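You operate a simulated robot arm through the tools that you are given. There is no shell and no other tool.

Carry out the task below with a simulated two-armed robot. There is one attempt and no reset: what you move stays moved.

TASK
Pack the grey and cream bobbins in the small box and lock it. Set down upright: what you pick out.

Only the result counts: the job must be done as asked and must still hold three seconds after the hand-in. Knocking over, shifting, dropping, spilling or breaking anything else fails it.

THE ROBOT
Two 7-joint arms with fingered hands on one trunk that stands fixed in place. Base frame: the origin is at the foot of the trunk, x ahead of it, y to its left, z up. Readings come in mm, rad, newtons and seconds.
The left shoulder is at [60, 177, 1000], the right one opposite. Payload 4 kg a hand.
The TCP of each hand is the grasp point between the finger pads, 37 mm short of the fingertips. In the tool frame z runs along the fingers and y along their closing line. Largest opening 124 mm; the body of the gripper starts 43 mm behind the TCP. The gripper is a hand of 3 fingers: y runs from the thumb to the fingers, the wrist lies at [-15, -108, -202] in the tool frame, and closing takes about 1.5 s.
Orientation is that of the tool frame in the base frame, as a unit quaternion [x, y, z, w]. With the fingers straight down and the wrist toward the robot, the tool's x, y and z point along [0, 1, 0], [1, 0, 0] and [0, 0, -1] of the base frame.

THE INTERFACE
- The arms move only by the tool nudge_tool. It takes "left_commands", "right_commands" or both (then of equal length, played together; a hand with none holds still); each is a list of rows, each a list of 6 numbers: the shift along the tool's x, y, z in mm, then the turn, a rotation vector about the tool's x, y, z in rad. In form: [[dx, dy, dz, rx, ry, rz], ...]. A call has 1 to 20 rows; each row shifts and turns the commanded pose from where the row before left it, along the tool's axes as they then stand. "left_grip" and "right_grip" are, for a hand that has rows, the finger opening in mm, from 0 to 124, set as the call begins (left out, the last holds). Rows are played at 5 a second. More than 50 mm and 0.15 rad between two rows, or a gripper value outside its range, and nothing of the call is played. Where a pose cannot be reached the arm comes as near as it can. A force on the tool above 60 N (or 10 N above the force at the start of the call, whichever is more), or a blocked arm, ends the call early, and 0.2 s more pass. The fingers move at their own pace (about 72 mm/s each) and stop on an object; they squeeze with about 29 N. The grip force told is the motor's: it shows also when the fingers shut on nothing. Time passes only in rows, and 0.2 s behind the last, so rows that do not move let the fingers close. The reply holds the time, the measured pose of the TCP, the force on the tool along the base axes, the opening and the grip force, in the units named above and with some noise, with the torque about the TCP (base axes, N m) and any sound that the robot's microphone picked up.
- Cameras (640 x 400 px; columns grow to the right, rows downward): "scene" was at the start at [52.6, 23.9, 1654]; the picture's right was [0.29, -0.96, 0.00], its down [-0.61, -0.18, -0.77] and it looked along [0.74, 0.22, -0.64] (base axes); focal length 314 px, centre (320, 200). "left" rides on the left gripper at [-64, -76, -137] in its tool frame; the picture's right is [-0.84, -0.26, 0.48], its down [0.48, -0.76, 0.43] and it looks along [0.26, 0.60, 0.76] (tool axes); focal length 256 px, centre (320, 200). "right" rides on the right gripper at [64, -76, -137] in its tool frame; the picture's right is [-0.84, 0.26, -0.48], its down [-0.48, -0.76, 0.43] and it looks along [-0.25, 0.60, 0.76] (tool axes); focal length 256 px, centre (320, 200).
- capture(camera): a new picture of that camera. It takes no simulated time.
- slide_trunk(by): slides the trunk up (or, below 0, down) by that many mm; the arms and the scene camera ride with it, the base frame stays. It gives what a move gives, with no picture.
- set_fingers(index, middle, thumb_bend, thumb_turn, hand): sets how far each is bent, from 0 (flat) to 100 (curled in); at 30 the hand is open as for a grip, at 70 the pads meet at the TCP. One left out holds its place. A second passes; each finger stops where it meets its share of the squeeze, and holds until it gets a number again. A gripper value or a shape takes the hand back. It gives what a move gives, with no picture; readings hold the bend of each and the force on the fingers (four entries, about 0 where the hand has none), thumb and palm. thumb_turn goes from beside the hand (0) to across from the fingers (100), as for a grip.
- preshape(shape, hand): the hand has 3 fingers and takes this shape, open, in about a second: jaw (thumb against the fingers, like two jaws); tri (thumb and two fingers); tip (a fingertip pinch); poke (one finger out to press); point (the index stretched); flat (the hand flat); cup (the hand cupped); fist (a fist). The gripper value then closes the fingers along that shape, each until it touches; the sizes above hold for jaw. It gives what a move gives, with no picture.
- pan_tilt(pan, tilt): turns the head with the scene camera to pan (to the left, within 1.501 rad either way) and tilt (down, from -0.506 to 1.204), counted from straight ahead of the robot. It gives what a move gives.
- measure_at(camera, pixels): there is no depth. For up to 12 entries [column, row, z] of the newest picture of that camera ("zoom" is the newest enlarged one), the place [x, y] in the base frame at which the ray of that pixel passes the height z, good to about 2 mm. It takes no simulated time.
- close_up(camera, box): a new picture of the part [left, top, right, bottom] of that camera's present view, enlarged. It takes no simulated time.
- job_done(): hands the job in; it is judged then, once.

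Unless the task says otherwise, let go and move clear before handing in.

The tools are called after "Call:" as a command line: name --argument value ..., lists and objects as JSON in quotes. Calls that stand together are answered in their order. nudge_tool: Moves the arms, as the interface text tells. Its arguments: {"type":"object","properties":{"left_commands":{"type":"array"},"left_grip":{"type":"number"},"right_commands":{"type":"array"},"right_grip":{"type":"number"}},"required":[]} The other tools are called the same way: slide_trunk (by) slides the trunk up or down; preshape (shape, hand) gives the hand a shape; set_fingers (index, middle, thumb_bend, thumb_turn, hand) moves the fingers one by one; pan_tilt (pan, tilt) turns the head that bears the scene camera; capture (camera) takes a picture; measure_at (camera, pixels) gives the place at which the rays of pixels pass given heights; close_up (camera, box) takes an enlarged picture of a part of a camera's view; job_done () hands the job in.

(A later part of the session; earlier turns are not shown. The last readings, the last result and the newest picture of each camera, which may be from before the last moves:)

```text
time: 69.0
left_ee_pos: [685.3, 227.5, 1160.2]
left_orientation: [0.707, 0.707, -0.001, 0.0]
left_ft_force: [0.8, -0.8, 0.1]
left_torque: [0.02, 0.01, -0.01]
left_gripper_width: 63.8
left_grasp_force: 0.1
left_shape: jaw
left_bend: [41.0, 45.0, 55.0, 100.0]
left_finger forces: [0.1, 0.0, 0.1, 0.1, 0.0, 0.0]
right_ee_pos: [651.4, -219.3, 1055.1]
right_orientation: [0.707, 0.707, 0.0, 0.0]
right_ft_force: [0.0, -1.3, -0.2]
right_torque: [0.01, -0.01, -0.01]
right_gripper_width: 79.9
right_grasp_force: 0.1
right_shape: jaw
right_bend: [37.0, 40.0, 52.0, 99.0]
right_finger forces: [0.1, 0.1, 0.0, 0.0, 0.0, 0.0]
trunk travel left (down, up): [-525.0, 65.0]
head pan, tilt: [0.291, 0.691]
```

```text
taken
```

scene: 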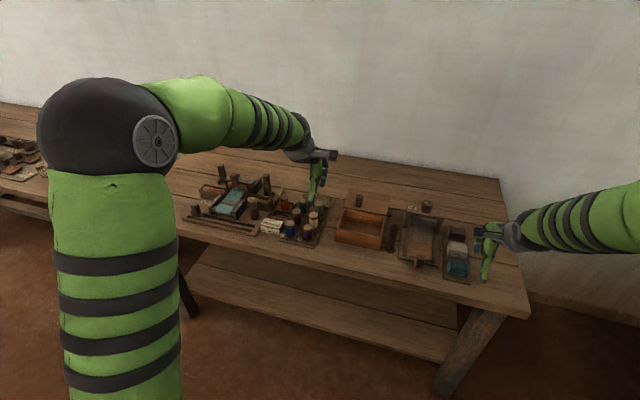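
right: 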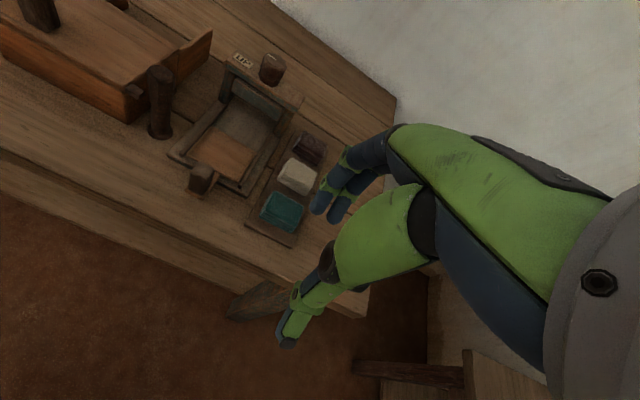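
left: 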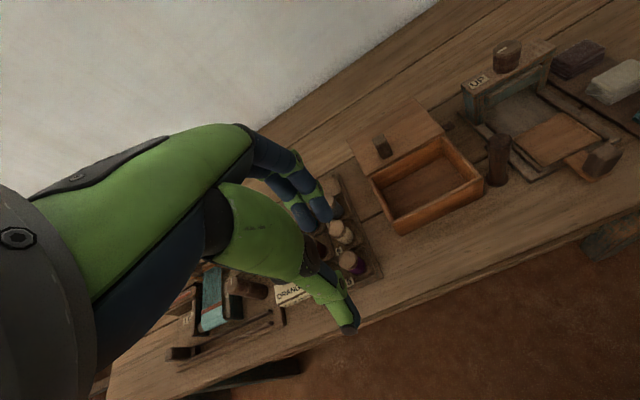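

The arm recovered with the elbow up; the lid and box look undisturbed (left picture: open box around (430,185), knob at (383,147)). I'll zoom for precise measures of the opened box and knob.

Call:
close_up --camera "left" --box '[340, 90, 500, 240]'

Call:
close_up --camera "scene" --box '[330, 185, 400, 255]'

Call:
close_up --camera "left" --box '[310, 170, 400, 290]'

```text
2.67 times, centred on (420, 165) of left
```

zoom: 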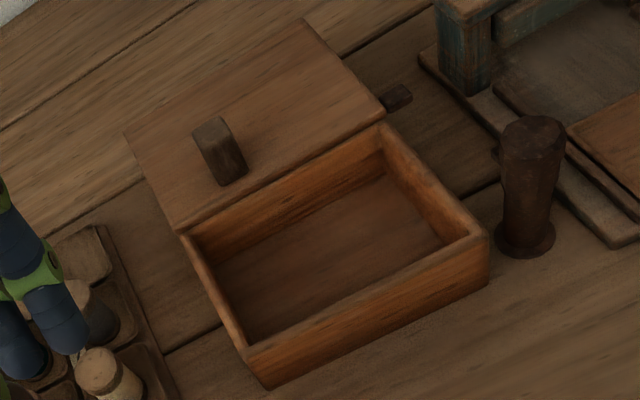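

```text
5.71 times, centred on (365, 220) of scene
```

zoom: 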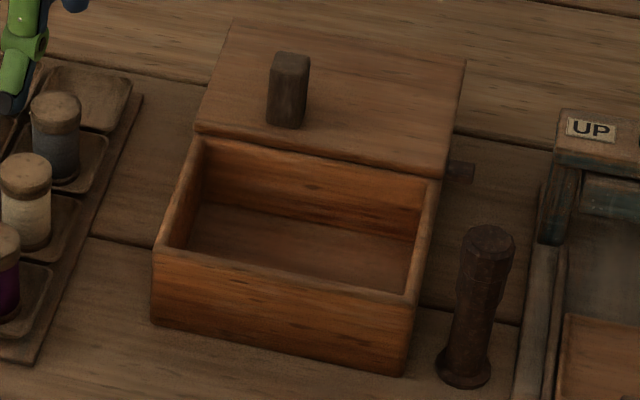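

```text
3.33 times, centred on (355, 230) of left
```

zoom: 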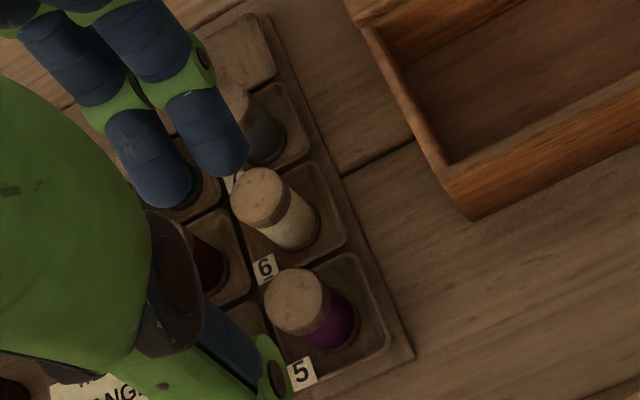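

I'll triangulate the floor corners, inner wall tops, lid edge and knob from the left and scene pictures.

Call:
measure_at --camera "left" --pixels '[[445.4, 154.5, 820], [445.4, 154.5, 850], [379.9, 184.5, 820], [379.9, 184.5, 850], [391.9, 216.7, 825], [468.6, 181.1, 825], [373.1, 181.9, 880], [391.1, 220.4, 880], [367.5, 177, 889], [443.5, 133.9, 889], [383.3, 159.8, 889], [392.6, 154.5, 889]]'

Call:
measure_at --camera "scene" --pixels '[[381.3, 227, 820], [381.3, 227, 850], [344.9, 220.9, 820], [344.9, 220.9, 850], [337.9, 228.4, 880], [344.6, 210.4, 880], [384.3, 218.3, 880], [380.8, 235.8, 880], [355.8, 206.9, 889], [362.1, 207.4, 889]]'

```text
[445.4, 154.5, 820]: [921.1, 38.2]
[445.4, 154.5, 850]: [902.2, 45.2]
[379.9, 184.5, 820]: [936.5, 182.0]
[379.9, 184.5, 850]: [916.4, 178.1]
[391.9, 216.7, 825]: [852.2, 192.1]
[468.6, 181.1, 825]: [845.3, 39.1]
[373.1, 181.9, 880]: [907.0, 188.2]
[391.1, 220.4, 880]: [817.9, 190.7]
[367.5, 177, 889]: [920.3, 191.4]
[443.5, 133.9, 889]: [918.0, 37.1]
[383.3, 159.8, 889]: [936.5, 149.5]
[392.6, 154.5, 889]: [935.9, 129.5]
```

```text
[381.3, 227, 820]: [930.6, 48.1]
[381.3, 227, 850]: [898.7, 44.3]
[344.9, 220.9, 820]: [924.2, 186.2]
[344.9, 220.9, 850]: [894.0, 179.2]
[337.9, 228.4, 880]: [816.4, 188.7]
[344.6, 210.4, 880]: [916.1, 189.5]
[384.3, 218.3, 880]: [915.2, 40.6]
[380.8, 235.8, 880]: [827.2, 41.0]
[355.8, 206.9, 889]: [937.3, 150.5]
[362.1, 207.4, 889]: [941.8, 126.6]
```

The knob now sits at x≈937–960 (y 127–150), lid front edge x≈920, box interior about x 820–912, y 44–186. The fingers close asymmetrically (thumb nearer the TCP), so I'll check tip positions from the earlier post-grasp picture: finger tips (383.4,225.9), thumb tip (404.9,239.9).

Call:
measure_at --camera "scene" --pixels '[[383.4, 225.9, 906], [404.9, 239.9, 906], [387.8, 231.2, 906], [400.9, 238.2, 906]]'

Call:
nudge_tool --left_commands '[[0, 0, 0, 0, 0, -0.131], [0, 0, 0, 0, 0, -0.131], [0, 0, 0, 0, 0, -0.131], [0, 0, 0, 0, 0, -0.131], [0, 0, 0, 0, 0, -0.131], [0, 0, 0, 0, 0, -0.131], [0, 0, 0, 0, 0, -0.131], [0, 0, 0, 0, 0, -0.131], [0, 0, 0, 0, 0, 0]]' --left_grip 60

Call:
capture --camera "scene"

Call:
close_up --camera "scene" --box '[260, 120, 360, 220]'

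```text
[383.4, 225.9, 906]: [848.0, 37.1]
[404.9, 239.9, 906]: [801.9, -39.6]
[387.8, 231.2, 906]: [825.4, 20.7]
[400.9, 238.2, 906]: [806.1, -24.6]
```

```text
time: 71.0
left_ee_pos: [685.6, 228.4, 1160.1]
left_orientation: [0.257, 0.966, 0.0, -0.001]
left_ft_force: [0.2, 0.2, 0.6]
left_torque: [0.03, 0.01, -0.02]
left_gripper_width: 60.4
left_grasp_force: 0.0
left_shape: jaw
left_bend: [43.0, 46.0, 56.0, 100.0]
left_finger forces: [0.0, 0.1, 0.1, 0.1, 0.1, 0.0]
right_ee_pos: [649.8, -218.9, 1055.0]
right_orientation: [0.706, 0.709, 0.0, 0.0]
right_ft_force: [-0.3, -0.1, 1.0]
right_torque: [-0.04, -0.01, -0.01]
right_gripper_width: 80.0
right_grasp_force: 0.0
right_shape: jaw
right_bend: [37.0, 40.0, 52.0, 99.0]
right_finger forces: [0.1, 0.0, 0.1, 0.1, 0.0, 0.0]
trunk travel left (down, up): [-525.0, 65.0]
head pan, tilt: [0.291, 0.691]
```

```text
taken
```

scene: 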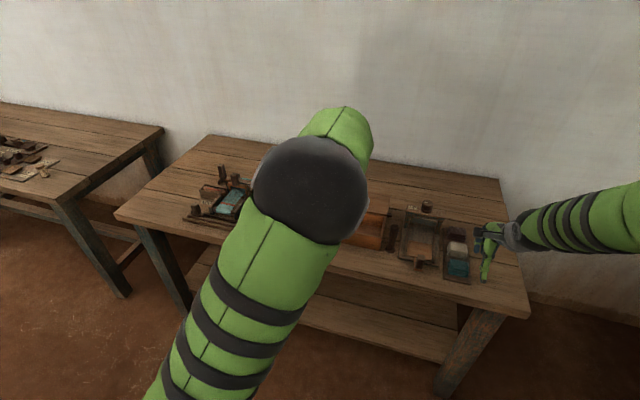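

```text
4.00 times, centred on (310, 170) of scene
```

zoom: 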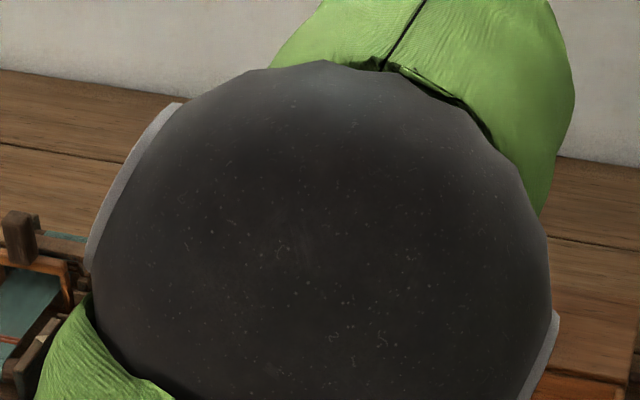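

The elbow blocks that view, but the post-grasp data show the thumb leans so that its mid-part is close to the centre line near TCP height; that is what nudged the lid. I'll study the finger geometry on the right hand (same design), turned side-on to the scene camera.

Call:
nudge_tool --right_commands '[[0, 0, 0, 0, 0, -0.131], [0, 0, 0, 0, 0, -0.131], [0, 0, 0, 0, 0, -0.131], [0, 0, 0, 0, 0, -0.131], [0, 0, 0, 0, 0, -0.131], [0, 0, 0, 0, 0, -0.131], [0, 0, 0, 0, 0, -0.131], [0, 0, 0, 0, 0, -0.131], [0, 0, 0, 0, 0, -0.131], [0, 0, 0, 0, 0, -0.131], [0, 0, 0, 0, 0, -0.131], [0, 0, 0, 0, 0, -0.13], [0, 0, 0, 0, 0, 0]]' --right_grip 60

Call:
capture --camera "scene"

Call:
close_up --camera "scene" --box '[430, 200, 530, 300]'

```text
time: 73.8
left_ee_pos: [686.0, 228.9, 1160.6]
left_orientation: [0.259, 0.966, -0.001, 0.0]
left_ft_force: [0.3, 0.8, -0.3]
left_torque: [-0.03, -0.02, -0.03]
left_gripper_width: 60.4
left_grasp_force: 0.1
left_shape: jaw
left_bend: [43.0, 46.0, 56.0, 100.0]
left_finger forces: [0.0, 0.0, 0.0, 0.0, 0.0, 0.1]
right_ee_pos: [651.4, -219.6, 1055.3]
right_orientation: [-0.002, 1.0, 0.001, 0.0]
right_ft_force: [0.1, 0.4, -0.4]
right_torque: [0.0, 0.03, 0.03]
right_gripper_width: 60.3
right_grasp_force: 0.1
right_shape: jaw
right_bend: [43.0, 46.0, 56.0, 100.0]
right_finger forces: [0.0, 0.1, 0.0, 0.0, 0.1, 0.0]
trunk travel left (down, up): [-525.0, 65.0]
head pan, tilt: [0.291, 0.691]
```

```text
taken
```

scene: 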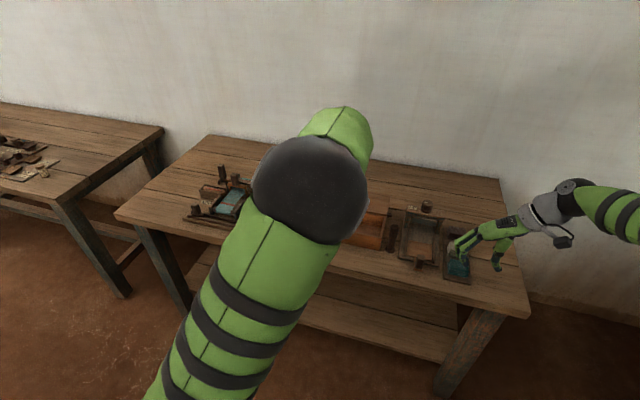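

```text
4.00 times, centred on (480, 250) of scene
```

zoom: 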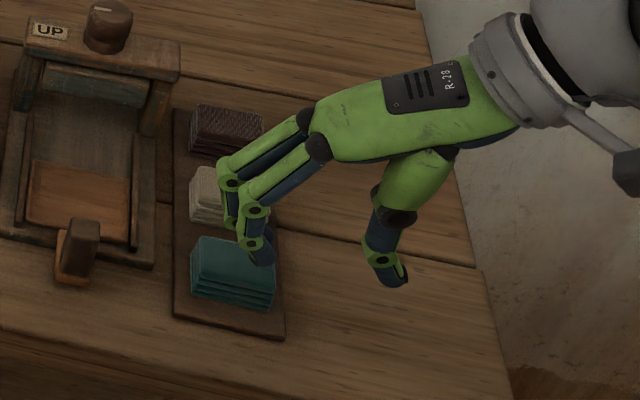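

Side-on, the thumb (zoom (385,250)) flares outward toward its tip while the fingers curve inward: at TCP level the gap is about −16/+45 mm, at the tips about −40/+31. I'll check how this looks near a 37 mm closing.

Call:
nudge_tool --right_commands '[[0, 0, 0, 0, 0, 0], [0, 0, 0, 0, 0, 0], [0, 0, 0, 0, 0, 0]]' --right_grip 37

Call:
close_up --camera "scene" --box '[440, 210, 520, 290]'

Call:
preshape --hand "right" --shape "tip"

Call:
close_up --camera "scene" --box '[440, 210, 520, 290]'

Call:
preshape --hand "right" --shape "tri"

Call:
close_up --camera "scene" --box '[440, 210, 520, 290]'

```text
time: 74.6
left_ee_pos: [683.8, 228.0, 1160.1]
left_orientation: [0.257, 0.966, 0.0, 0.0]
left_ft_force: [-0.2, 0.4, -0.4]
left_torque: [0.03, 0.03, -0.03]
left_gripper_width: 60.2
left_grasp_force: 0.1
left_shape: jaw
left_bend: [43.0, 46.0, 56.0, 100.0]
left_finger forces: [0.0, 0.0, 0.1, 0.0, 0.1, 0.0]
right_ee_pos: [650.4, -219.3, 1055.2]
right_orientation: [-0.002, 1.0, 0.0, 0.0]
right_ft_force: [0.9, -0.7, 0.3]
right_torque: [-0.06, 0.0, 0.02]
right_gripper_width: 37.3
right_grasp_force: 0.0
right_shape: jaw
right_bend: [52.0, 55.0, 62.0, 100.0]
right_finger forces: [0.0, 0.0, 0.0, 0.1, 0.1, 0.0]
trunk travel left (down, up): [-525.0, 65.0]
head pan, tilt: [0.291, 0.691]
```

```text
5.00 times, centred on (480, 250) of scene
```

zoom: 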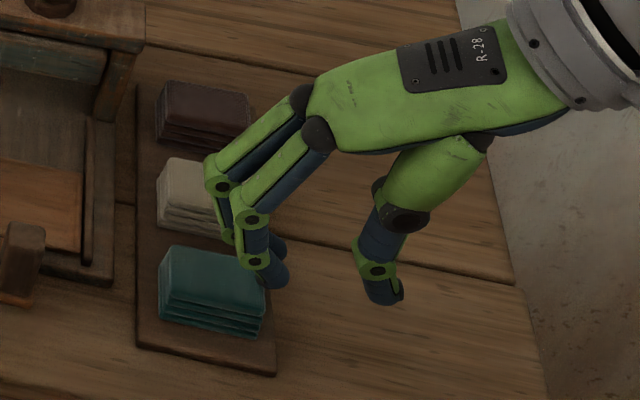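

```text
time: 75.5
left_ee_pos: [686.3, 229.0, 1160.0]
left_orientation: [0.258, 0.966, 0.0, 0.0]
left_ft_force: [-0.6, -1.0, 0.2]
left_torque: [0.01, -0.04, 0.0]
left_gripper_width: 60.3
left_grasp_force: 0.1
left_shape: jaw
left_bend: [43.0, 46.0, 56.0, 100.0]
left_finger forces: [0.0, 0.1, 0.0, 0.0, 0.0, 0.1]
right_ee_pos: [649.9, -219.1, 1055.3]
right_orientation: [-0.001, 1.0, 0.001, 0.0]
right_ft_force: [0.2, -0.8, 0.3]
right_torque: [-0.01, -0.03, 0.02]
right_gripper_width: 123.9
right_grasp_force: 0.0
right_shape: tip
right_bend: [31.0, 98.0, 30.0, 98.0]
right_finger forces: [0.1, 0.0, 0.1, 0.0, 0.0, 0.0]
trunk travel left (down, up): [-525.0, 65.0]
head pan, tilt: [0.291, 0.691]
```

```text
5.00 times, centred on (480, 250) of scene
```

zoom: 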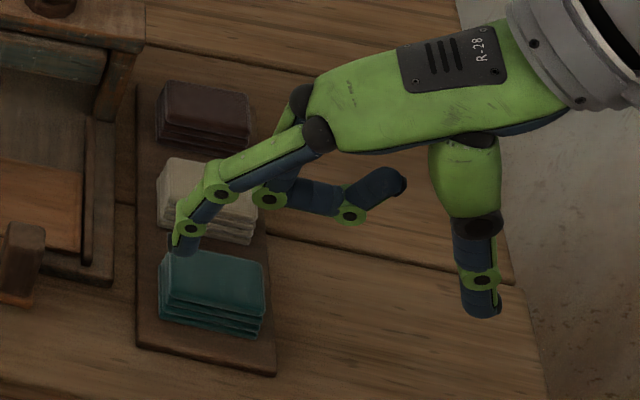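

```text
time: 76.4
left_ee_pos: [686.0, 228.5, 1159.2]
left_orientation: [0.258, 0.966, 0.0, 0.0]
left_ft_force: [-0.6, 0.3, -0.3]
left_torque: [0.05, 0.02, -0.02]
left_gripper_width: 60.3
left_grasp_force: 0.0
left_shape: jaw
left_bend: [43.0, 46.0, 56.0, 100.0]
left_finger forces: [0.0, 0.0, 0.0, 0.1, 0.1, 0.0]
right_ee_pos: [649.8, -219.9, 1054.9]
right_orientation: [-0.001, 1.0, 0.0, 0.001]
right_ft_force: [0.0, -0.3, 0.5]
right_torque: [0.0, -0.01, 0.02]
right_gripper_width: 123.8
right_grasp_force: 0.1
right_shape: tri
right_bend: [30.0, 30.0, 30.0, 98.0]
right_finger forces: [0.0, 0.1, 0.0, 0.0, 0.0, 0.0]
trunk travel left (down, up): [-525.0, 65.0]
head pan, tilt: [0.291, 0.691]
```

```text
5.00 times, centred on (480, 250) of scene
```

zoom: 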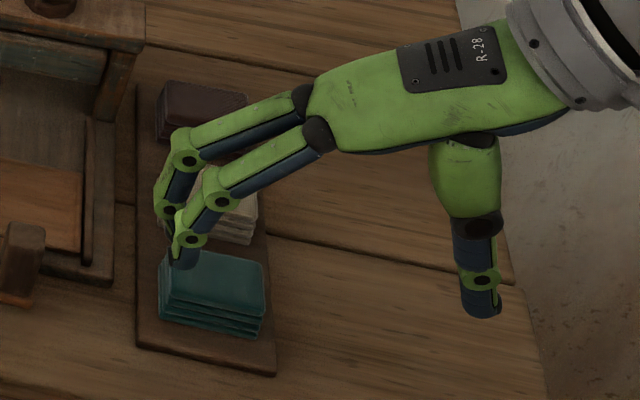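

The opening figure holds at the tips (roughly symmetric), while the thumb stays about 15 mm from the axis at TCP level, so I must grip only with the tips (object top ≥17 mm below TCP). I'll now restore the jaw shape on the right hand, turn the left hand back, and measure box floor and wall heights more precisely.

Call:
preshape --hand "right" --shape "jaw"

Call:
nudge_tool --left_commands '[[0, 0, 0, 0, 0, 0.131], [0, 0, 0, 0, 0, 0.131], [0, 0, 0, 0, 0, 0.131], [0, 0, 0, 0, 0, 0.131], [0, 0, 0, 0, 0, 0.131], [0, 0, 0, 0, 0, 0.131], [0, 0, 0, 0, 0, 0.131], [0, 0, 0, 0, 0, 0.131], [0, 0, 0, 0, 0, 0]]' --right_commands '[[0, 0, 0, 0, 0, 0.131], [0, 0, 0, 0, 0, 0.131], [0, 0, 0, 0, 0, 0.131], [0, 0, 0, 0, 0, 0.131], [0, 0, 0, 0, 0, 0.131], [0, 0, 0, 0, 0, 0.131], [0, 0, 0, 0, 0, 0.131], [0, 0, 0, 0, 0, 0.131], [0, 0, 0, 0, 0, 0.131]]' --left_grip 60 --right_grip 80

Call:
capture --camera "left"

Call:
capture --camera "scene"

Call:
close_up --camera "scene" --box '[330, 200, 394, 250]'

Call:
close_up --camera "left" --box '[360, 120, 490, 240]'

```text
time: 77.3
left_ee_pos: [685.4, 227.9, 1159.0]
left_orientation: [0.257, 0.966, 0.0, 0.0]
left_ft_force: [0.0, -0.4, 0.1]
left_torque: [0.01, -0.01, -0.05]
left_gripper_width: 60.3
left_grasp_force: 0.1
left_shape: jaw
left_bend: [43.0, 46.0, 56.0, 100.0]
left_finger forces: [0.0, 0.0, 0.0, 0.1, 0.0, 0.1]
right_ee_pos: [650.7, -219.0, 1054.9]
right_orientation: [-0.002, 1.0, 0.0, 0.0]
right_ft_force: [0.5, -0.1, -0.2]
right_torque: [0.02, -0.02, 0.01]
right_gripper_width: 123.8
right_grasp_force: 0.0
right_shape: jaw
right_bend: [30.0, 30.0, 30.0, 98.0]
right_finger forces: [0.1, 0.0, 0.0, 0.0, 0.0, 0.1]
trunk travel left (down, up): [-525.0, 65.0]
head pan, tilt: [0.291, 0.691]
```

```text
time: 79.3
left_ee_pos: [685.6, 228.3, 1160.7]
left_orientation: [0.708, 0.707, 0.0, -0.001]
left_ft_force: [0.3, 0.3, -0.1]
left_torque: [0.02, 0.03, -0.04]
left_gripper_width: 60.5
left_grasp_force: 0.0
left_shape: jaw
left_bend: [43.0, 46.0, 56.0, 100.0]
left_finger forces: [0.0, 0.0, 0.0, 0.0, 0.0, 0.1]
right_ee_pos: [651.9, -219.0, 1055.3]
right_orientation: [0.556, 0.831, 0.001, 0.0]
right_ft_force: [0.7, 0.2, 0.3]
right_torque: [-0.02, -0.01, -0.01]
right_gripper_width: 80.3
right_grasp_force: 0.0
right_shape: jaw
right_bend: [36.0, 40.0, 52.0, 99.0]
right_finger forces: [0.0, 0.0, 0.0, 0.0, 0.0, 0.0]
trunk travel left (down, up): [-525.0, 65.0]
head pan, tilt: [0.291, 0.691]
```

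```text
taken
```

left: 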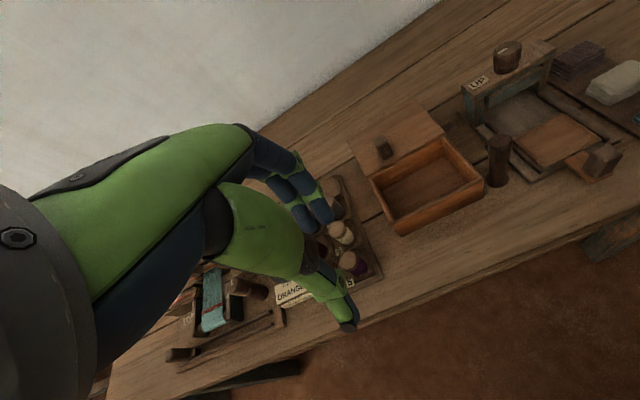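

```text
taken
```

scene: 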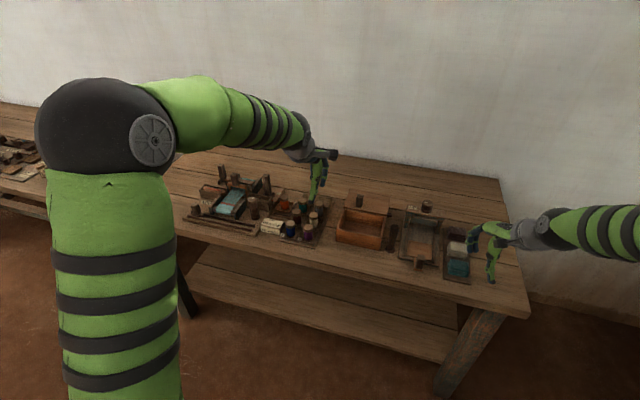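

```text
8.00 times, centred on (362, 225) of scene
```

zoom: 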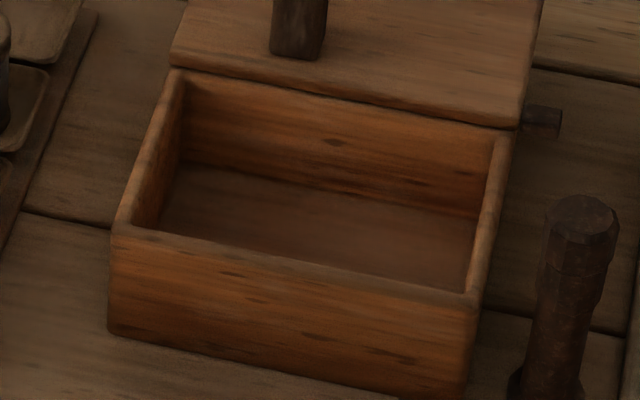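

```text
3.33 times, centred on (425, 180) of left
```

zoom: 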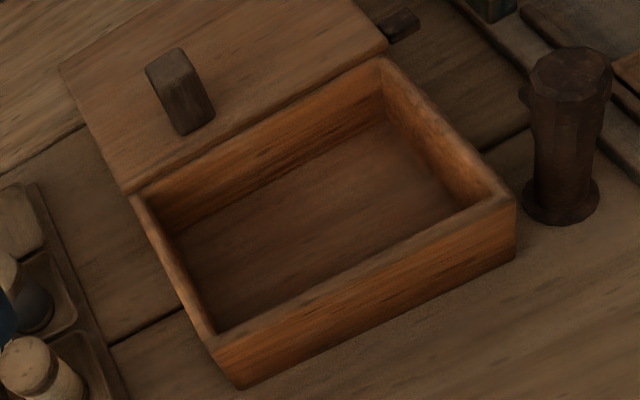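

Refined points: floor rear-right corner scene (381.8,227.3) / left (444.5,156.6); rear-right inner top corner scene (383.9,217.1) / left (443.6,138.6). Measuring these.

Call:
measure_at --camera "left" --pixels '[[444.5, 156.6, 810], [444.5, 156.6, 840], [443.6, 138.6, 870], [443.6, 138.6, 890], [464.6, 182.5, 825], [390.5, 218.5, 825], [402.7, 219.8, 880], [475, 177.5, 880], [369, 178.5, 880]]'

Call:
measure_at --camera "scene" --pixels '[[381.8, 227.3, 810], [381.8, 227.3, 840], [383.9, 217.1, 870], [383.9, 217.1, 890], [343.5, 220.3, 825], [335.8, 227.6, 880], [380.9, 235.5, 880], [337.5, 228.9, 880], [379, 236.6, 880]]'

```text
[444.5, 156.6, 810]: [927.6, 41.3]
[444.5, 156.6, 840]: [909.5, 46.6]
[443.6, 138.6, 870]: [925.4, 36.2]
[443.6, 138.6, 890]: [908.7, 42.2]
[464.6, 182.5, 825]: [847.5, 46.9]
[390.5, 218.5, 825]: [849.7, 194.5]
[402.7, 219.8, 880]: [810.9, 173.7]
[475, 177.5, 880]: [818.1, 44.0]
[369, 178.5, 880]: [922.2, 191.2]
```

```text
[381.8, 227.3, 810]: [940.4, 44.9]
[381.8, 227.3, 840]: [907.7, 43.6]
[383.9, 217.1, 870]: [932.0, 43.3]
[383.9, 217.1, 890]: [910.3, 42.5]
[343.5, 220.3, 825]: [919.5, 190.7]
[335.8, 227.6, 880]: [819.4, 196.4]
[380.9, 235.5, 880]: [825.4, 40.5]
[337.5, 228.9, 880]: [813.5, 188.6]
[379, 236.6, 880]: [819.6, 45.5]
```

The interior spans roughly x 820–915, y 43–189 with the floor near z≈828. I'll lower the trunk 50 mm so the shoulders sit nearer wrist height (more reach margin for the grey bobbin).

Call:
slide_trunk --by -50

Call:
capture --camera "scene"

```text
time: 80.2
left_ee_pos: [686.4, 228.3, 1110.5]
left_orientation: [0.707, 0.707, 0.0, 0.0]
left_ft_force: [-0.7, -0.1, 0.2]
left_torque: [0.01, 0.0, 0.0]
left_gripper_width: 60.5
left_grasp_force: 0.0
left_shape: jaw
left_bend: [43.0, 46.0, 56.0, 100.0]
left_finger forces: [0.0, 0.1, 0.0, 0.1, 0.0, 0.0]
right_ee_pos: [650.4, -219.8, 1005.5]
right_orientation: [0.555, 0.832, -0.001, 0.0]
right_ft_force: [0.3, 0.3, 0.1]
right_torque: [0.01, 0.04, 0.0]
right_gripper_width: 80.2
right_grasp_force: 0.0
right_shape: jaw
right_bend: [36.0, 40.0, 52.0, 99.0]
right_finger forces: [0.0, 0.1, 0.0, 0.0, 0.1, 0.0]
trunk travel left (down, up): [-475.0, 115.0]
head pan, tilt: [0.291, 0.691]
```

```text
taken
```

scene: 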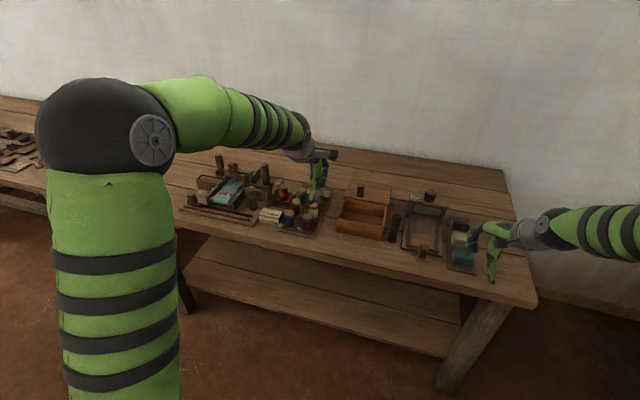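

I'll yaw the left hand 25° clockwise (so the thumb enters the diagonal gap beside purple) and move above the cream bobbin at [848,289,985] with a 52 mm opening.

Call:
nudge_tool --left_commands '[[0, 0, 0, 0, 0, 0.1453], [0, 0, 0, 0, 0, 0.1453], [0, 0, 0, 0, 0, 0.1453], [24.7, 24.1, 25, 0, 0, 0], [24.7, 24.1, 25, 0, 0, 0], [24.7, 24.1, 25, 0, 0, 0], [24.7, 24.1, 25, 0, 0, 0], [24.7, 24.1, 25, 0, 0, 0], [0, 0, 0, 0, 0, 0]]' --left_grip 52

Call:
capture --camera "left"

Call:
close_up --camera "scene" --box '[270, 160, 370, 250]'

Call:
capture --camera "right"

```text
time: 82.2
left_ee_pos: [847.0, 288.1, 985.6]
left_orientation: [0.844, 0.536, 0.0, 0.001]
left_ft_force: [0.8, -1.1, -0.6]
left_torque: [0.03, -0.02, 0.01]
left_gripper_width: 52.2
left_grasp_force: 0.0
left_shape: jaw
left_bend: [46.0, 49.0, 58.0, 100.0]
left_finger forces: [0.0, 0.1, 0.0, 0.1, 0.0, 0.0]
right_ee_pos: [650.0, -218.9, 1006.1]
right_orientation: [0.555, 0.832, 0.0, 0.001]
right_ft_force: [-0.1, -0.3, -0.2]
right_torque: [0.02, 0.0, 0.0]
right_gripper_width: 80.5
right_grasp_force: 0.0
right_shape: jaw
right_bend: [36.0, 40.0, 52.0, 99.0]
right_finger forces: [0.0, 0.0, 0.1, 0.0, 0.0, 0.0]
trunk travel left (down, up): [-475.0, 115.0]
head pan, tilt: [0.291, 0.691]
```

```text
taken
```

left: 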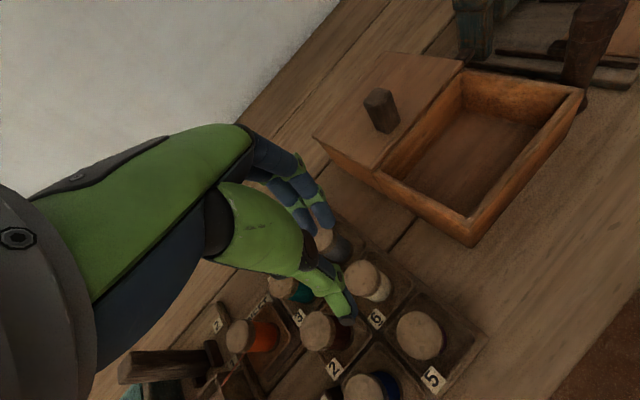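

```text
4.44 times, centred on (320, 205) of scene
```

zoom: 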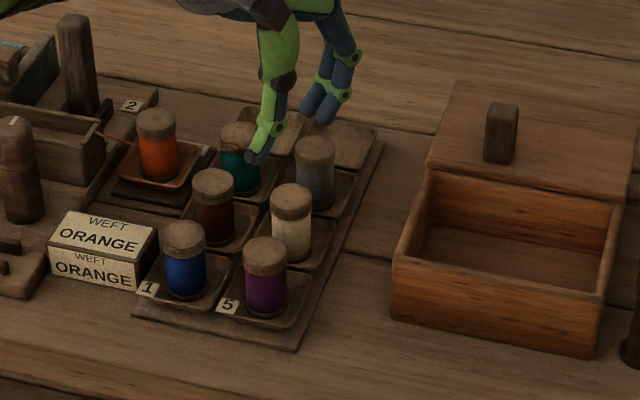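

```text
taken
```

right: 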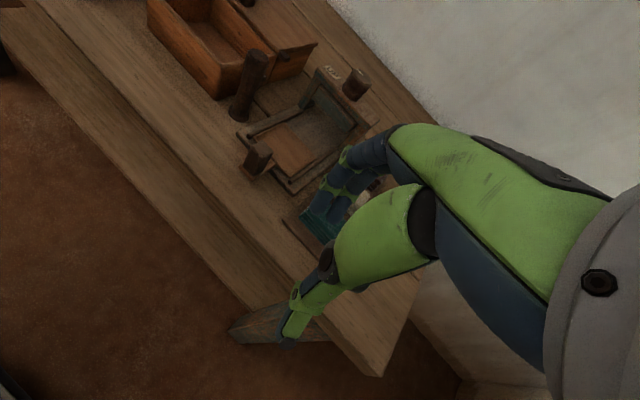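

Scene zoom shows the hand above the cream bobbin: thumb tip at (255,155), finger tips at about (312,110) and (325,115). I'll measure those tips at z≈948 to verify alignment.

Call:
measure_at --camera "scene" --pixels '[[305.4, 194.9, 948], [318.2, 184.7, 948], [321.1, 185.9, 948], [313.3, 202.3, 888], [313.3, 203, 888], [307.6, 215.1, 888]]'

Call:
close_up --camera "scene" --box '[290, 170, 340, 220]'

```text
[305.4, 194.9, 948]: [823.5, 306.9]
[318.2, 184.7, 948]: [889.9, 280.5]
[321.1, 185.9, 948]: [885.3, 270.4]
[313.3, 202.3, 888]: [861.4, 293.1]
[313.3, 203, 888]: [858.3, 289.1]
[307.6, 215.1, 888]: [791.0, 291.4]
```

```text
8.00 times, centred on (315, 195) of scene
```

zoom: 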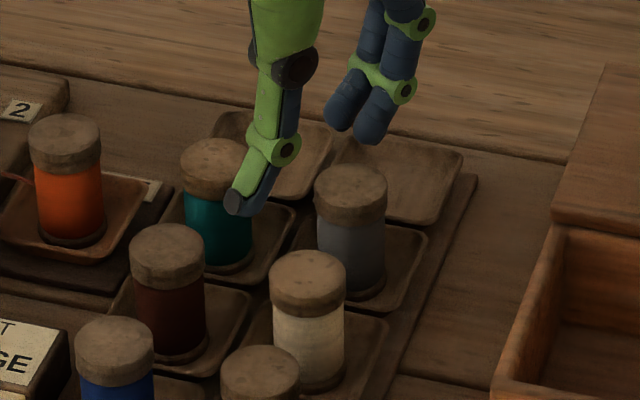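

The scene camera seems to read x a few mm larger than the earlier triangulation, so I'll use the hand camera, which is much closer: cream cap near (363,280) in the left picture.

Call:
close_up --camera "left" --box '[320, 220, 440, 340]'

```text
3.33 times, centred on (380, 280) of left
```

zoom: 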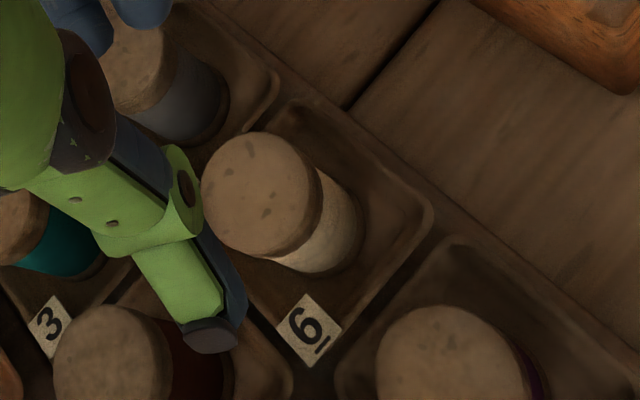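

Cream's cap fills zoom (201–318, 133–258), centre ≈ (260,195). I'll measure its outline and purple's centre at z=888.

Call:
measure_at --camera "zoom" --pixels '[[260, 195, 888], [202, 192, 888], [318, 200, 888], [258, 133, 888], [262, 257, 888], [452, 372, 888], [215, 340, 948]]'

```text
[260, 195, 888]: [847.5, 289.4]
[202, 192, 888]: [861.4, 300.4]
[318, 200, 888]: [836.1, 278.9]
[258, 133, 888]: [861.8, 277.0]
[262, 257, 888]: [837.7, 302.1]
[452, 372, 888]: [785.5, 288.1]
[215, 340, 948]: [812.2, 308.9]
```

Cream's cap centre is [848.5,289.5], about 35 mm across, and the thumb tip projects 40 mm from the TCP in the free diagonal gap. I'll fine-centre and descend to z≈906 (top of bobbin 18 mm below TCP).

Call:
nudge_tool --left_commands '[[1.9, 1.5, 20, 0, 0, 0], [0, 0, 20, 0, 0, 0], [0, 0, 20, 0, 0, 0], [0, 0, 19.5, 0, 0, 0], [0, 0, 0, 0, 0, 0]]' --left_grip 52

Call:
close_up --camera "scene" --box '[285, 180, 345, 235]'

Call:
close_up --camera "left" --box '[290, 200, 410, 340]'

```text
time: 83.4
left_ee_pos: [849.2, 290.2, 905.7]
left_orientation: [0.843, 0.538, 0.0, 0.0]
left_ft_force: [-0.1, 0.0, 0.2]
left_torque: [0.02, -0.02, 0.02]
left_gripper_width: 52.2
left_grasp_force: 0.1
left_shape: jaw
left_bend: [46.0, 49.0, 58.0, 100.0]
left_finger forces: [0.1, 0.1, 0.0, 0.1, 0.1, 0.0]
right_ee_pos: [651.6, -219.7, 1004.9]
right_orientation: [0.555, 0.832, 0.0, 0.0]
right_ft_force: [0.0, 0.0, 0.0]
right_torque: [-0.03, 0.0, -0.02]
right_gripper_width: 80.3
right_grasp_force: 0.0
right_shape: jaw
right_bend: [36.0, 40.0, 52.0, 99.0]
right_finger forces: [0.0, 0.1, 0.0, 0.0, 0.0, 0.1]
trunk travel left (down, up): [-475.0, 115.0]
head pan, tilt: [0.291, 0.691]
```

```text
7.27 times, centred on (315, 208) of scene
```

zoom: 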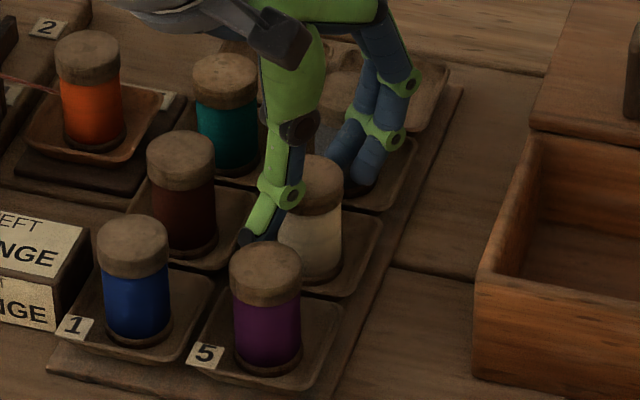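

```text
2.86 times, centred on (350, 270) of left
```

zoom: 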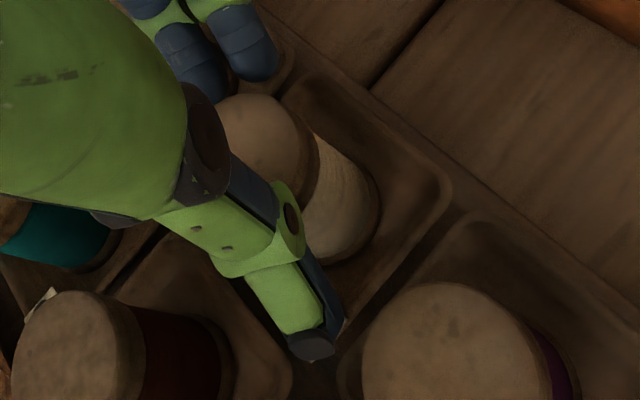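

The thumb and fingers straddle the cream cap without touching anything. I'll close the grip.

Call:
nudge_tool --left_commands '[[0, 0, 0, 0, 0, 0], [0, 0, 0, 0, 0, 0], [0, 0, 0, 0, 0, 0], [0, 0, 0, 0, 0, 0], [0, 0, 0, 0, 0, 0], [0, 0, 0, 0, 0, 0]]' --left_grip 0

Call:
close_up --camera "scene" --box '[285, 180, 345, 235]'

Call:
close_up --camera "left" --box '[290, 200, 410, 340]'

```text
time: 84.8
left_ee_pos: [847.8, 290.6, 906.5]
left_orientation: [0.843, 0.538, 0.001, 0.001]
left_ft_force: [1.6, -0.4, 9.0]
left_torque: [-0.13, -0.29, 0.02]
left_gripper_width: 30.4
left_grasp_force: 29.2
left_shape: jaw
left_bend: [53.0, 55.0, 63.0, 100.0]
left_finger forces: [20.3, 13.1, 0.1, 0.0, 33.8, 0.1]
right_ee_pos: [650.7, -219.4, 1006.3]
right_orientation: [0.555, 0.832, 0.0, 0.0]
right_ft_force: [-0.5, 0.1, 0.5]
right_torque: [0.02, 0.01, 0.0]
right_gripper_width: 80.2
right_grasp_force: 0.1
right_shape: jaw
right_bend: [36.0, 40.0, 52.0, 99.0]
right_finger forces: [0.0, 0.1, 0.0, 0.1, 0.0, 0.0]
trunk travel left (down, up): [-475.0, 115.0]
head pan, tilt: [0.291, 0.691]
```

```text
7.27 times, centred on (315, 208) of scene
```

zoom: 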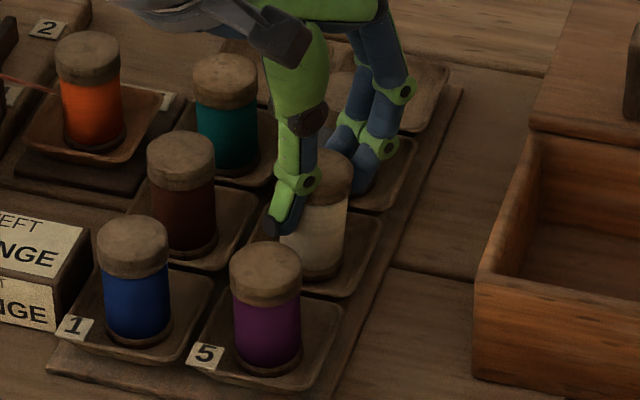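

```text
2.86 times, centred on (350, 270) of left
```

zoom: 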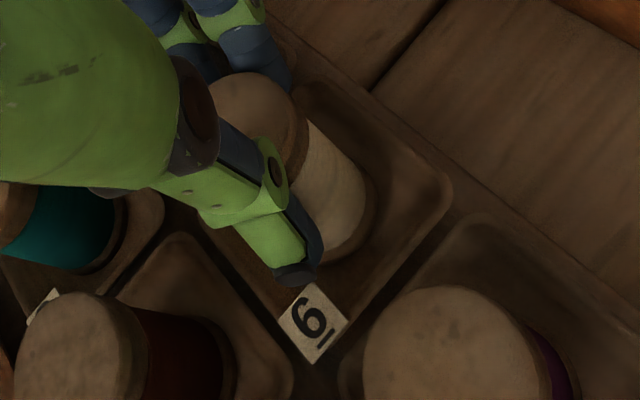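

The cap is held, but the cream bobbin tilted about 10° (cap (328,165) vs base (310,265)): thumb contact is higher than the fingertip contact. I'll release, rise, pitch the hand forward 0.25 rad so the thumb stands vertical and contact heights match, and regrasp.

Call:
nudge_tool --left_commands '[[0, 0, 0, 0, 0, 0], [0, 0, 0, 0, 0, 0], [0, 0, 0, 0, 0, 0], [0, 0, -20, 0, 0, 0], [0, 0, -20, 0, 0, 0], [0, 0, -10, 0, 0, 0], [0, 0, 0, -0.125, 0, 0], [0, 0, 0, -0.125, 0, 0], [0, 0, 0, 0, 0, 0]]' --left_grip 52

Call:
capture --camera "left"

Call:
close_up --camera "left" --box '[320, 200, 440, 320]'

Call:
close_up --camera "scene" --box '[285, 170, 345, 235]'

```text
time: 86.8
left_ee_pos: [849.4, 288.8, 956.1]
left_orientation: [0.837, 0.533, 0.068, 0.106]
left_ft_force: [1.3, 0.7, 0.4]
left_torque: [-0.03, 0.0, -0.01]
left_gripper_width: 51.9
left_grasp_force: 0.0
left_shape: jaw
left_bend: [46.0, 49.0, 58.0, 100.0]
left_finger forces: [0.1, 0.0, 0.0, 0.0, 0.0, 0.0]
right_ee_pos: [651.2, -220.2, 1005.4]
right_orientation: [0.555, 0.832, -0.001, -0.001]
right_ft_force: [0.3, -0.7, 0.4]
right_torque: [-0.03, -0.01, -0.01]
right_gripper_width: 80.3
right_grasp_force: 0.1
right_shape: jaw
right_bend: [36.0, 40.0, 52.0, 99.0]
right_finger forces: [0.0, 0.0, 0.0, 0.0, 0.0, 0.1]
trunk travel left (down, up): [-475.0, 115.0]
head pan, tilt: [0.291, 0.691]
```

```text
taken
```

left: 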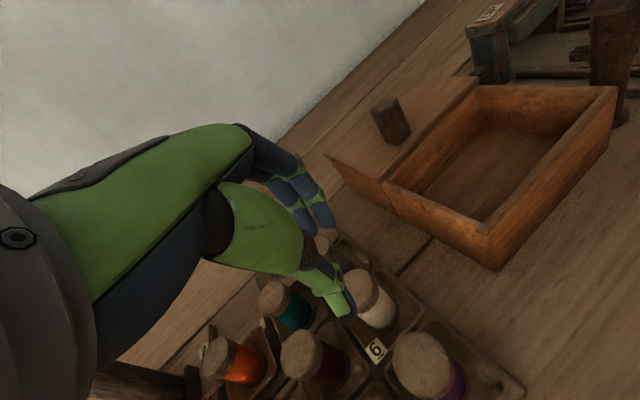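

```text
3.33 times, centred on (380, 260) of left
```

zoom: 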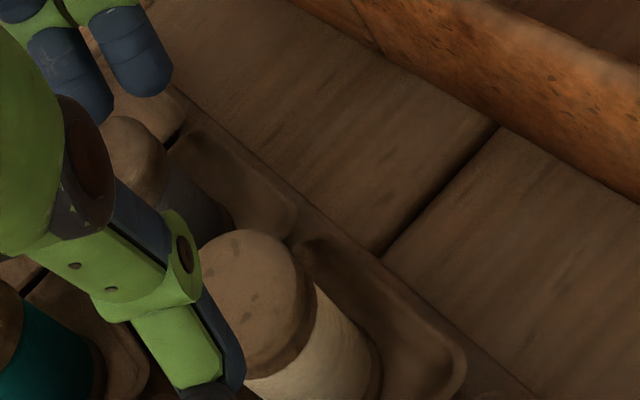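

```text
6.15 times, centred on (315, 202) of scene
```

zoom: 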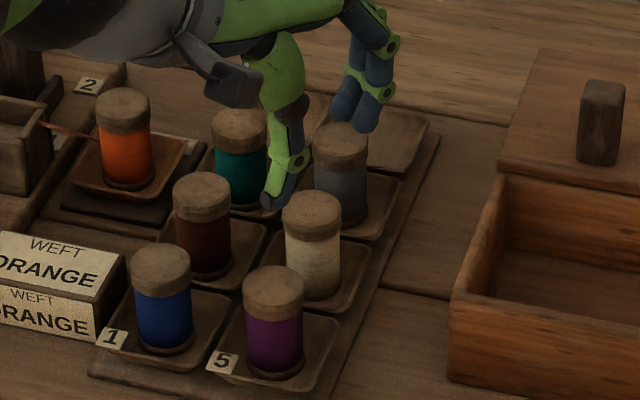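

Cream stands upright again. I'll re-measure its cap with the left camera in the pitched pose.

Call:
measure_at --camera "left" --pixels '[[360.5, 290.1, 888], [358.4, 269, 888], [378.8, 285.5, 888], [362.6, 312.2, 888], [345.5, 277, 888]]'

Call:
close_up --camera "left" --box '[335, 255, 400, 320]'

```text
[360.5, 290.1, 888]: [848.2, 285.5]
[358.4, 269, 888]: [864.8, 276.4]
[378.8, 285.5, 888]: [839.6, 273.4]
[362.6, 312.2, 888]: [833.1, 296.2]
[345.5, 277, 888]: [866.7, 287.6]
```

```text
6.15 times, centred on (368, 288) of left
```

zoom: 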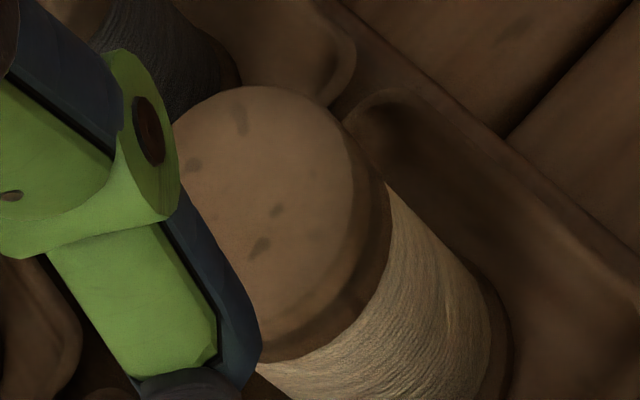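

I'll measure the cap's rim points in this sharper zoom to fit its centre.

Call:
measure_at --camera "zoom" --pixels '[[258, 87, 888], [340, 130, 888], [354, 190, 888], [335, 265, 888], [290, 315, 888], [180, 125, 888], [215, 95, 888], [258, 205, 888]]'

```text
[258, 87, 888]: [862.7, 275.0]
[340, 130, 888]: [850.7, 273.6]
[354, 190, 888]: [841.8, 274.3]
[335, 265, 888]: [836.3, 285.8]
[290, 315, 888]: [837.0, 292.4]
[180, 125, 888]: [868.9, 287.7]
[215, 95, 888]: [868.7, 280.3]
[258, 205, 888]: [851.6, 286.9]
```

Circle fit puts the cap centre at about [852.3,288.3]. I'll descend vertically in the pitched pose with a small setback, to z≈907.

Call:
nudge_tool --left_commands '[[0, -4.85, 15.6, 0, 0, 0], [0, -4.85, 15.6, 0, 0, 0], [0, -4.85, 15.7, 0, 0, 0], [0, 0, 0, 0, 0, 0]]' --left_grip 52

Call:
close_up --camera "scene" --box '[285, 175, 345, 235]'

Call:
close_up --camera "left" --box '[290, 200, 410, 340]'

```text
time: 87.8
left_ee_pos: [847.0, 291.3, 906.1]
left_orientation: [0.837, 0.534, 0.067, 0.104]
left_ft_force: [0.6, 0.2, 0.3]
left_torque: [0.01, -0.02, 0.0]
left_gripper_width: 51.7
left_grasp_force: 0.0
left_shape: jaw
left_bend: [46.0, 49.0, 58.0, 100.0]
left_finger forces: [0.0, 0.0, 0.0, 0.0, 0.0, 0.0]
right_ee_pos: [651.0, -219.1, 1005.1]
right_orientation: [0.555, 0.832, 0.001, 0.0]
right_ft_force: [-0.2, -0.4, 0.0]
right_torque: [0.01, 0.01, -0.02]
right_gripper_width: 80.4
right_grasp_force: 0.0
right_shape: jaw
right_bend: [36.0, 40.0, 52.0, 99.0]
right_finger forces: [0.0, 0.0, 0.0, 0.0, 0.0, 0.1]
trunk travel left (down, up): [-475.0, 115.0]
head pan, tilt: [0.291, 0.691]
```

```text
6.67 times, centred on (315, 205) of scene
```

zoom: 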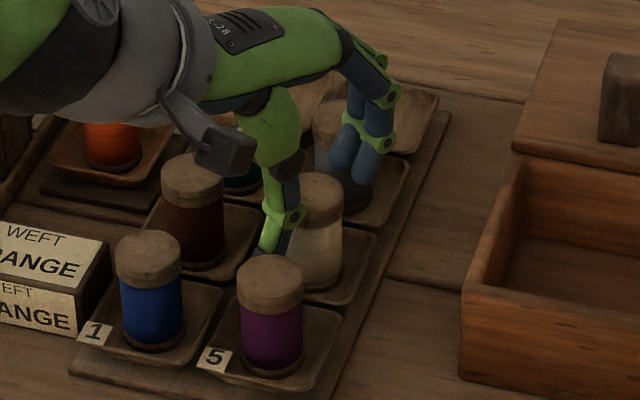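

```text
2.86 times, centred on (350, 270) of left
```

zoom: 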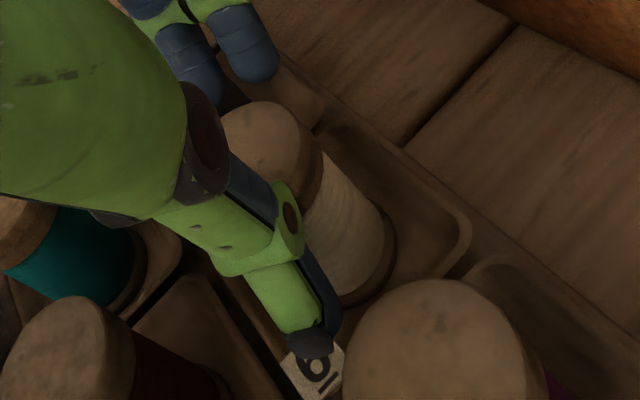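

Thumb and fingers again straddle the cream cap cleanly. Closing now.

Call:
nudge_tool --left_commands '[[0, 0, 0, 0, 0, 0], [0, 0, 0, 0, 0, 0], [0, 0, 0, 0, 0, 0], [0, 0, 0, 0, 0, 0], [0, 0, 0, 0, 0, 0], [0, 0, 0, 0, 0, 0]]' --left_grip 0

Call:
close_up --camera "scene" --box '[285, 175, 345, 235]'

Call:
close_up --camera "left" --box '[290, 200, 410, 340]'

```text
time: 89.2
left_ee_pos: [847.0, 291.6, 907.5]
left_orientation: [0.836, 0.534, 0.067, 0.105]
left_ft_force: [0.4, -0.4, 1.2]
left_torque: [0.0, -0.02, -0.02]
left_gripper_width: 29.9
left_grasp_force: 29.3
left_shape: jaw
left_bend: [54.0, 56.0, 64.0, 100.0]
left_finger forces: [18.6, 11.6, 0.1, 0.0, 30.1, 0.1]
right_ee_pos: [650.1, -218.8, 1005.5]
right_orientation: [0.554, 0.832, 0.0, 0.0]
right_ft_force: [0.2, -0.1, -0.6]
right_torque: [0.04, -0.03, 0.03]
right_gripper_width: 80.3
right_grasp_force: 0.0
right_shape: jaw
right_bend: [36.0, 40.0, 52.0, 99.0]
right_finger forces: [0.1, 0.0, 0.0, 0.0, 0.0, 0.1]
trunk travel left (down, up): [-475.0, 115.0]
head pan, tilt: [0.291, 0.691]
```

```text
6.67 times, centred on (315, 205) of scene
```

zoom: 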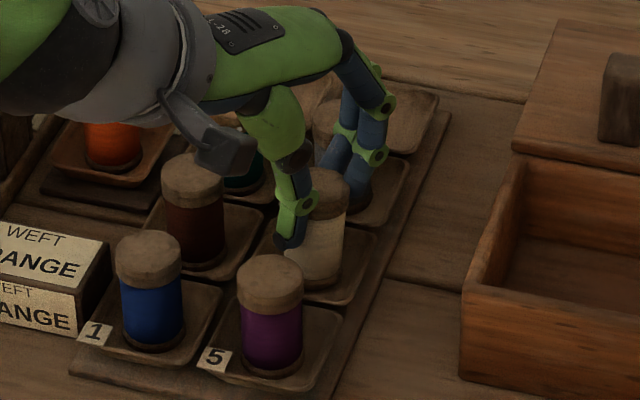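

```text
2.86 times, centred on (350, 270) of left
```

zoom: 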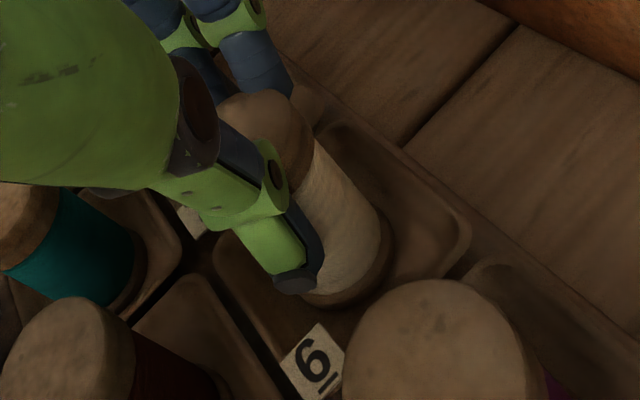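

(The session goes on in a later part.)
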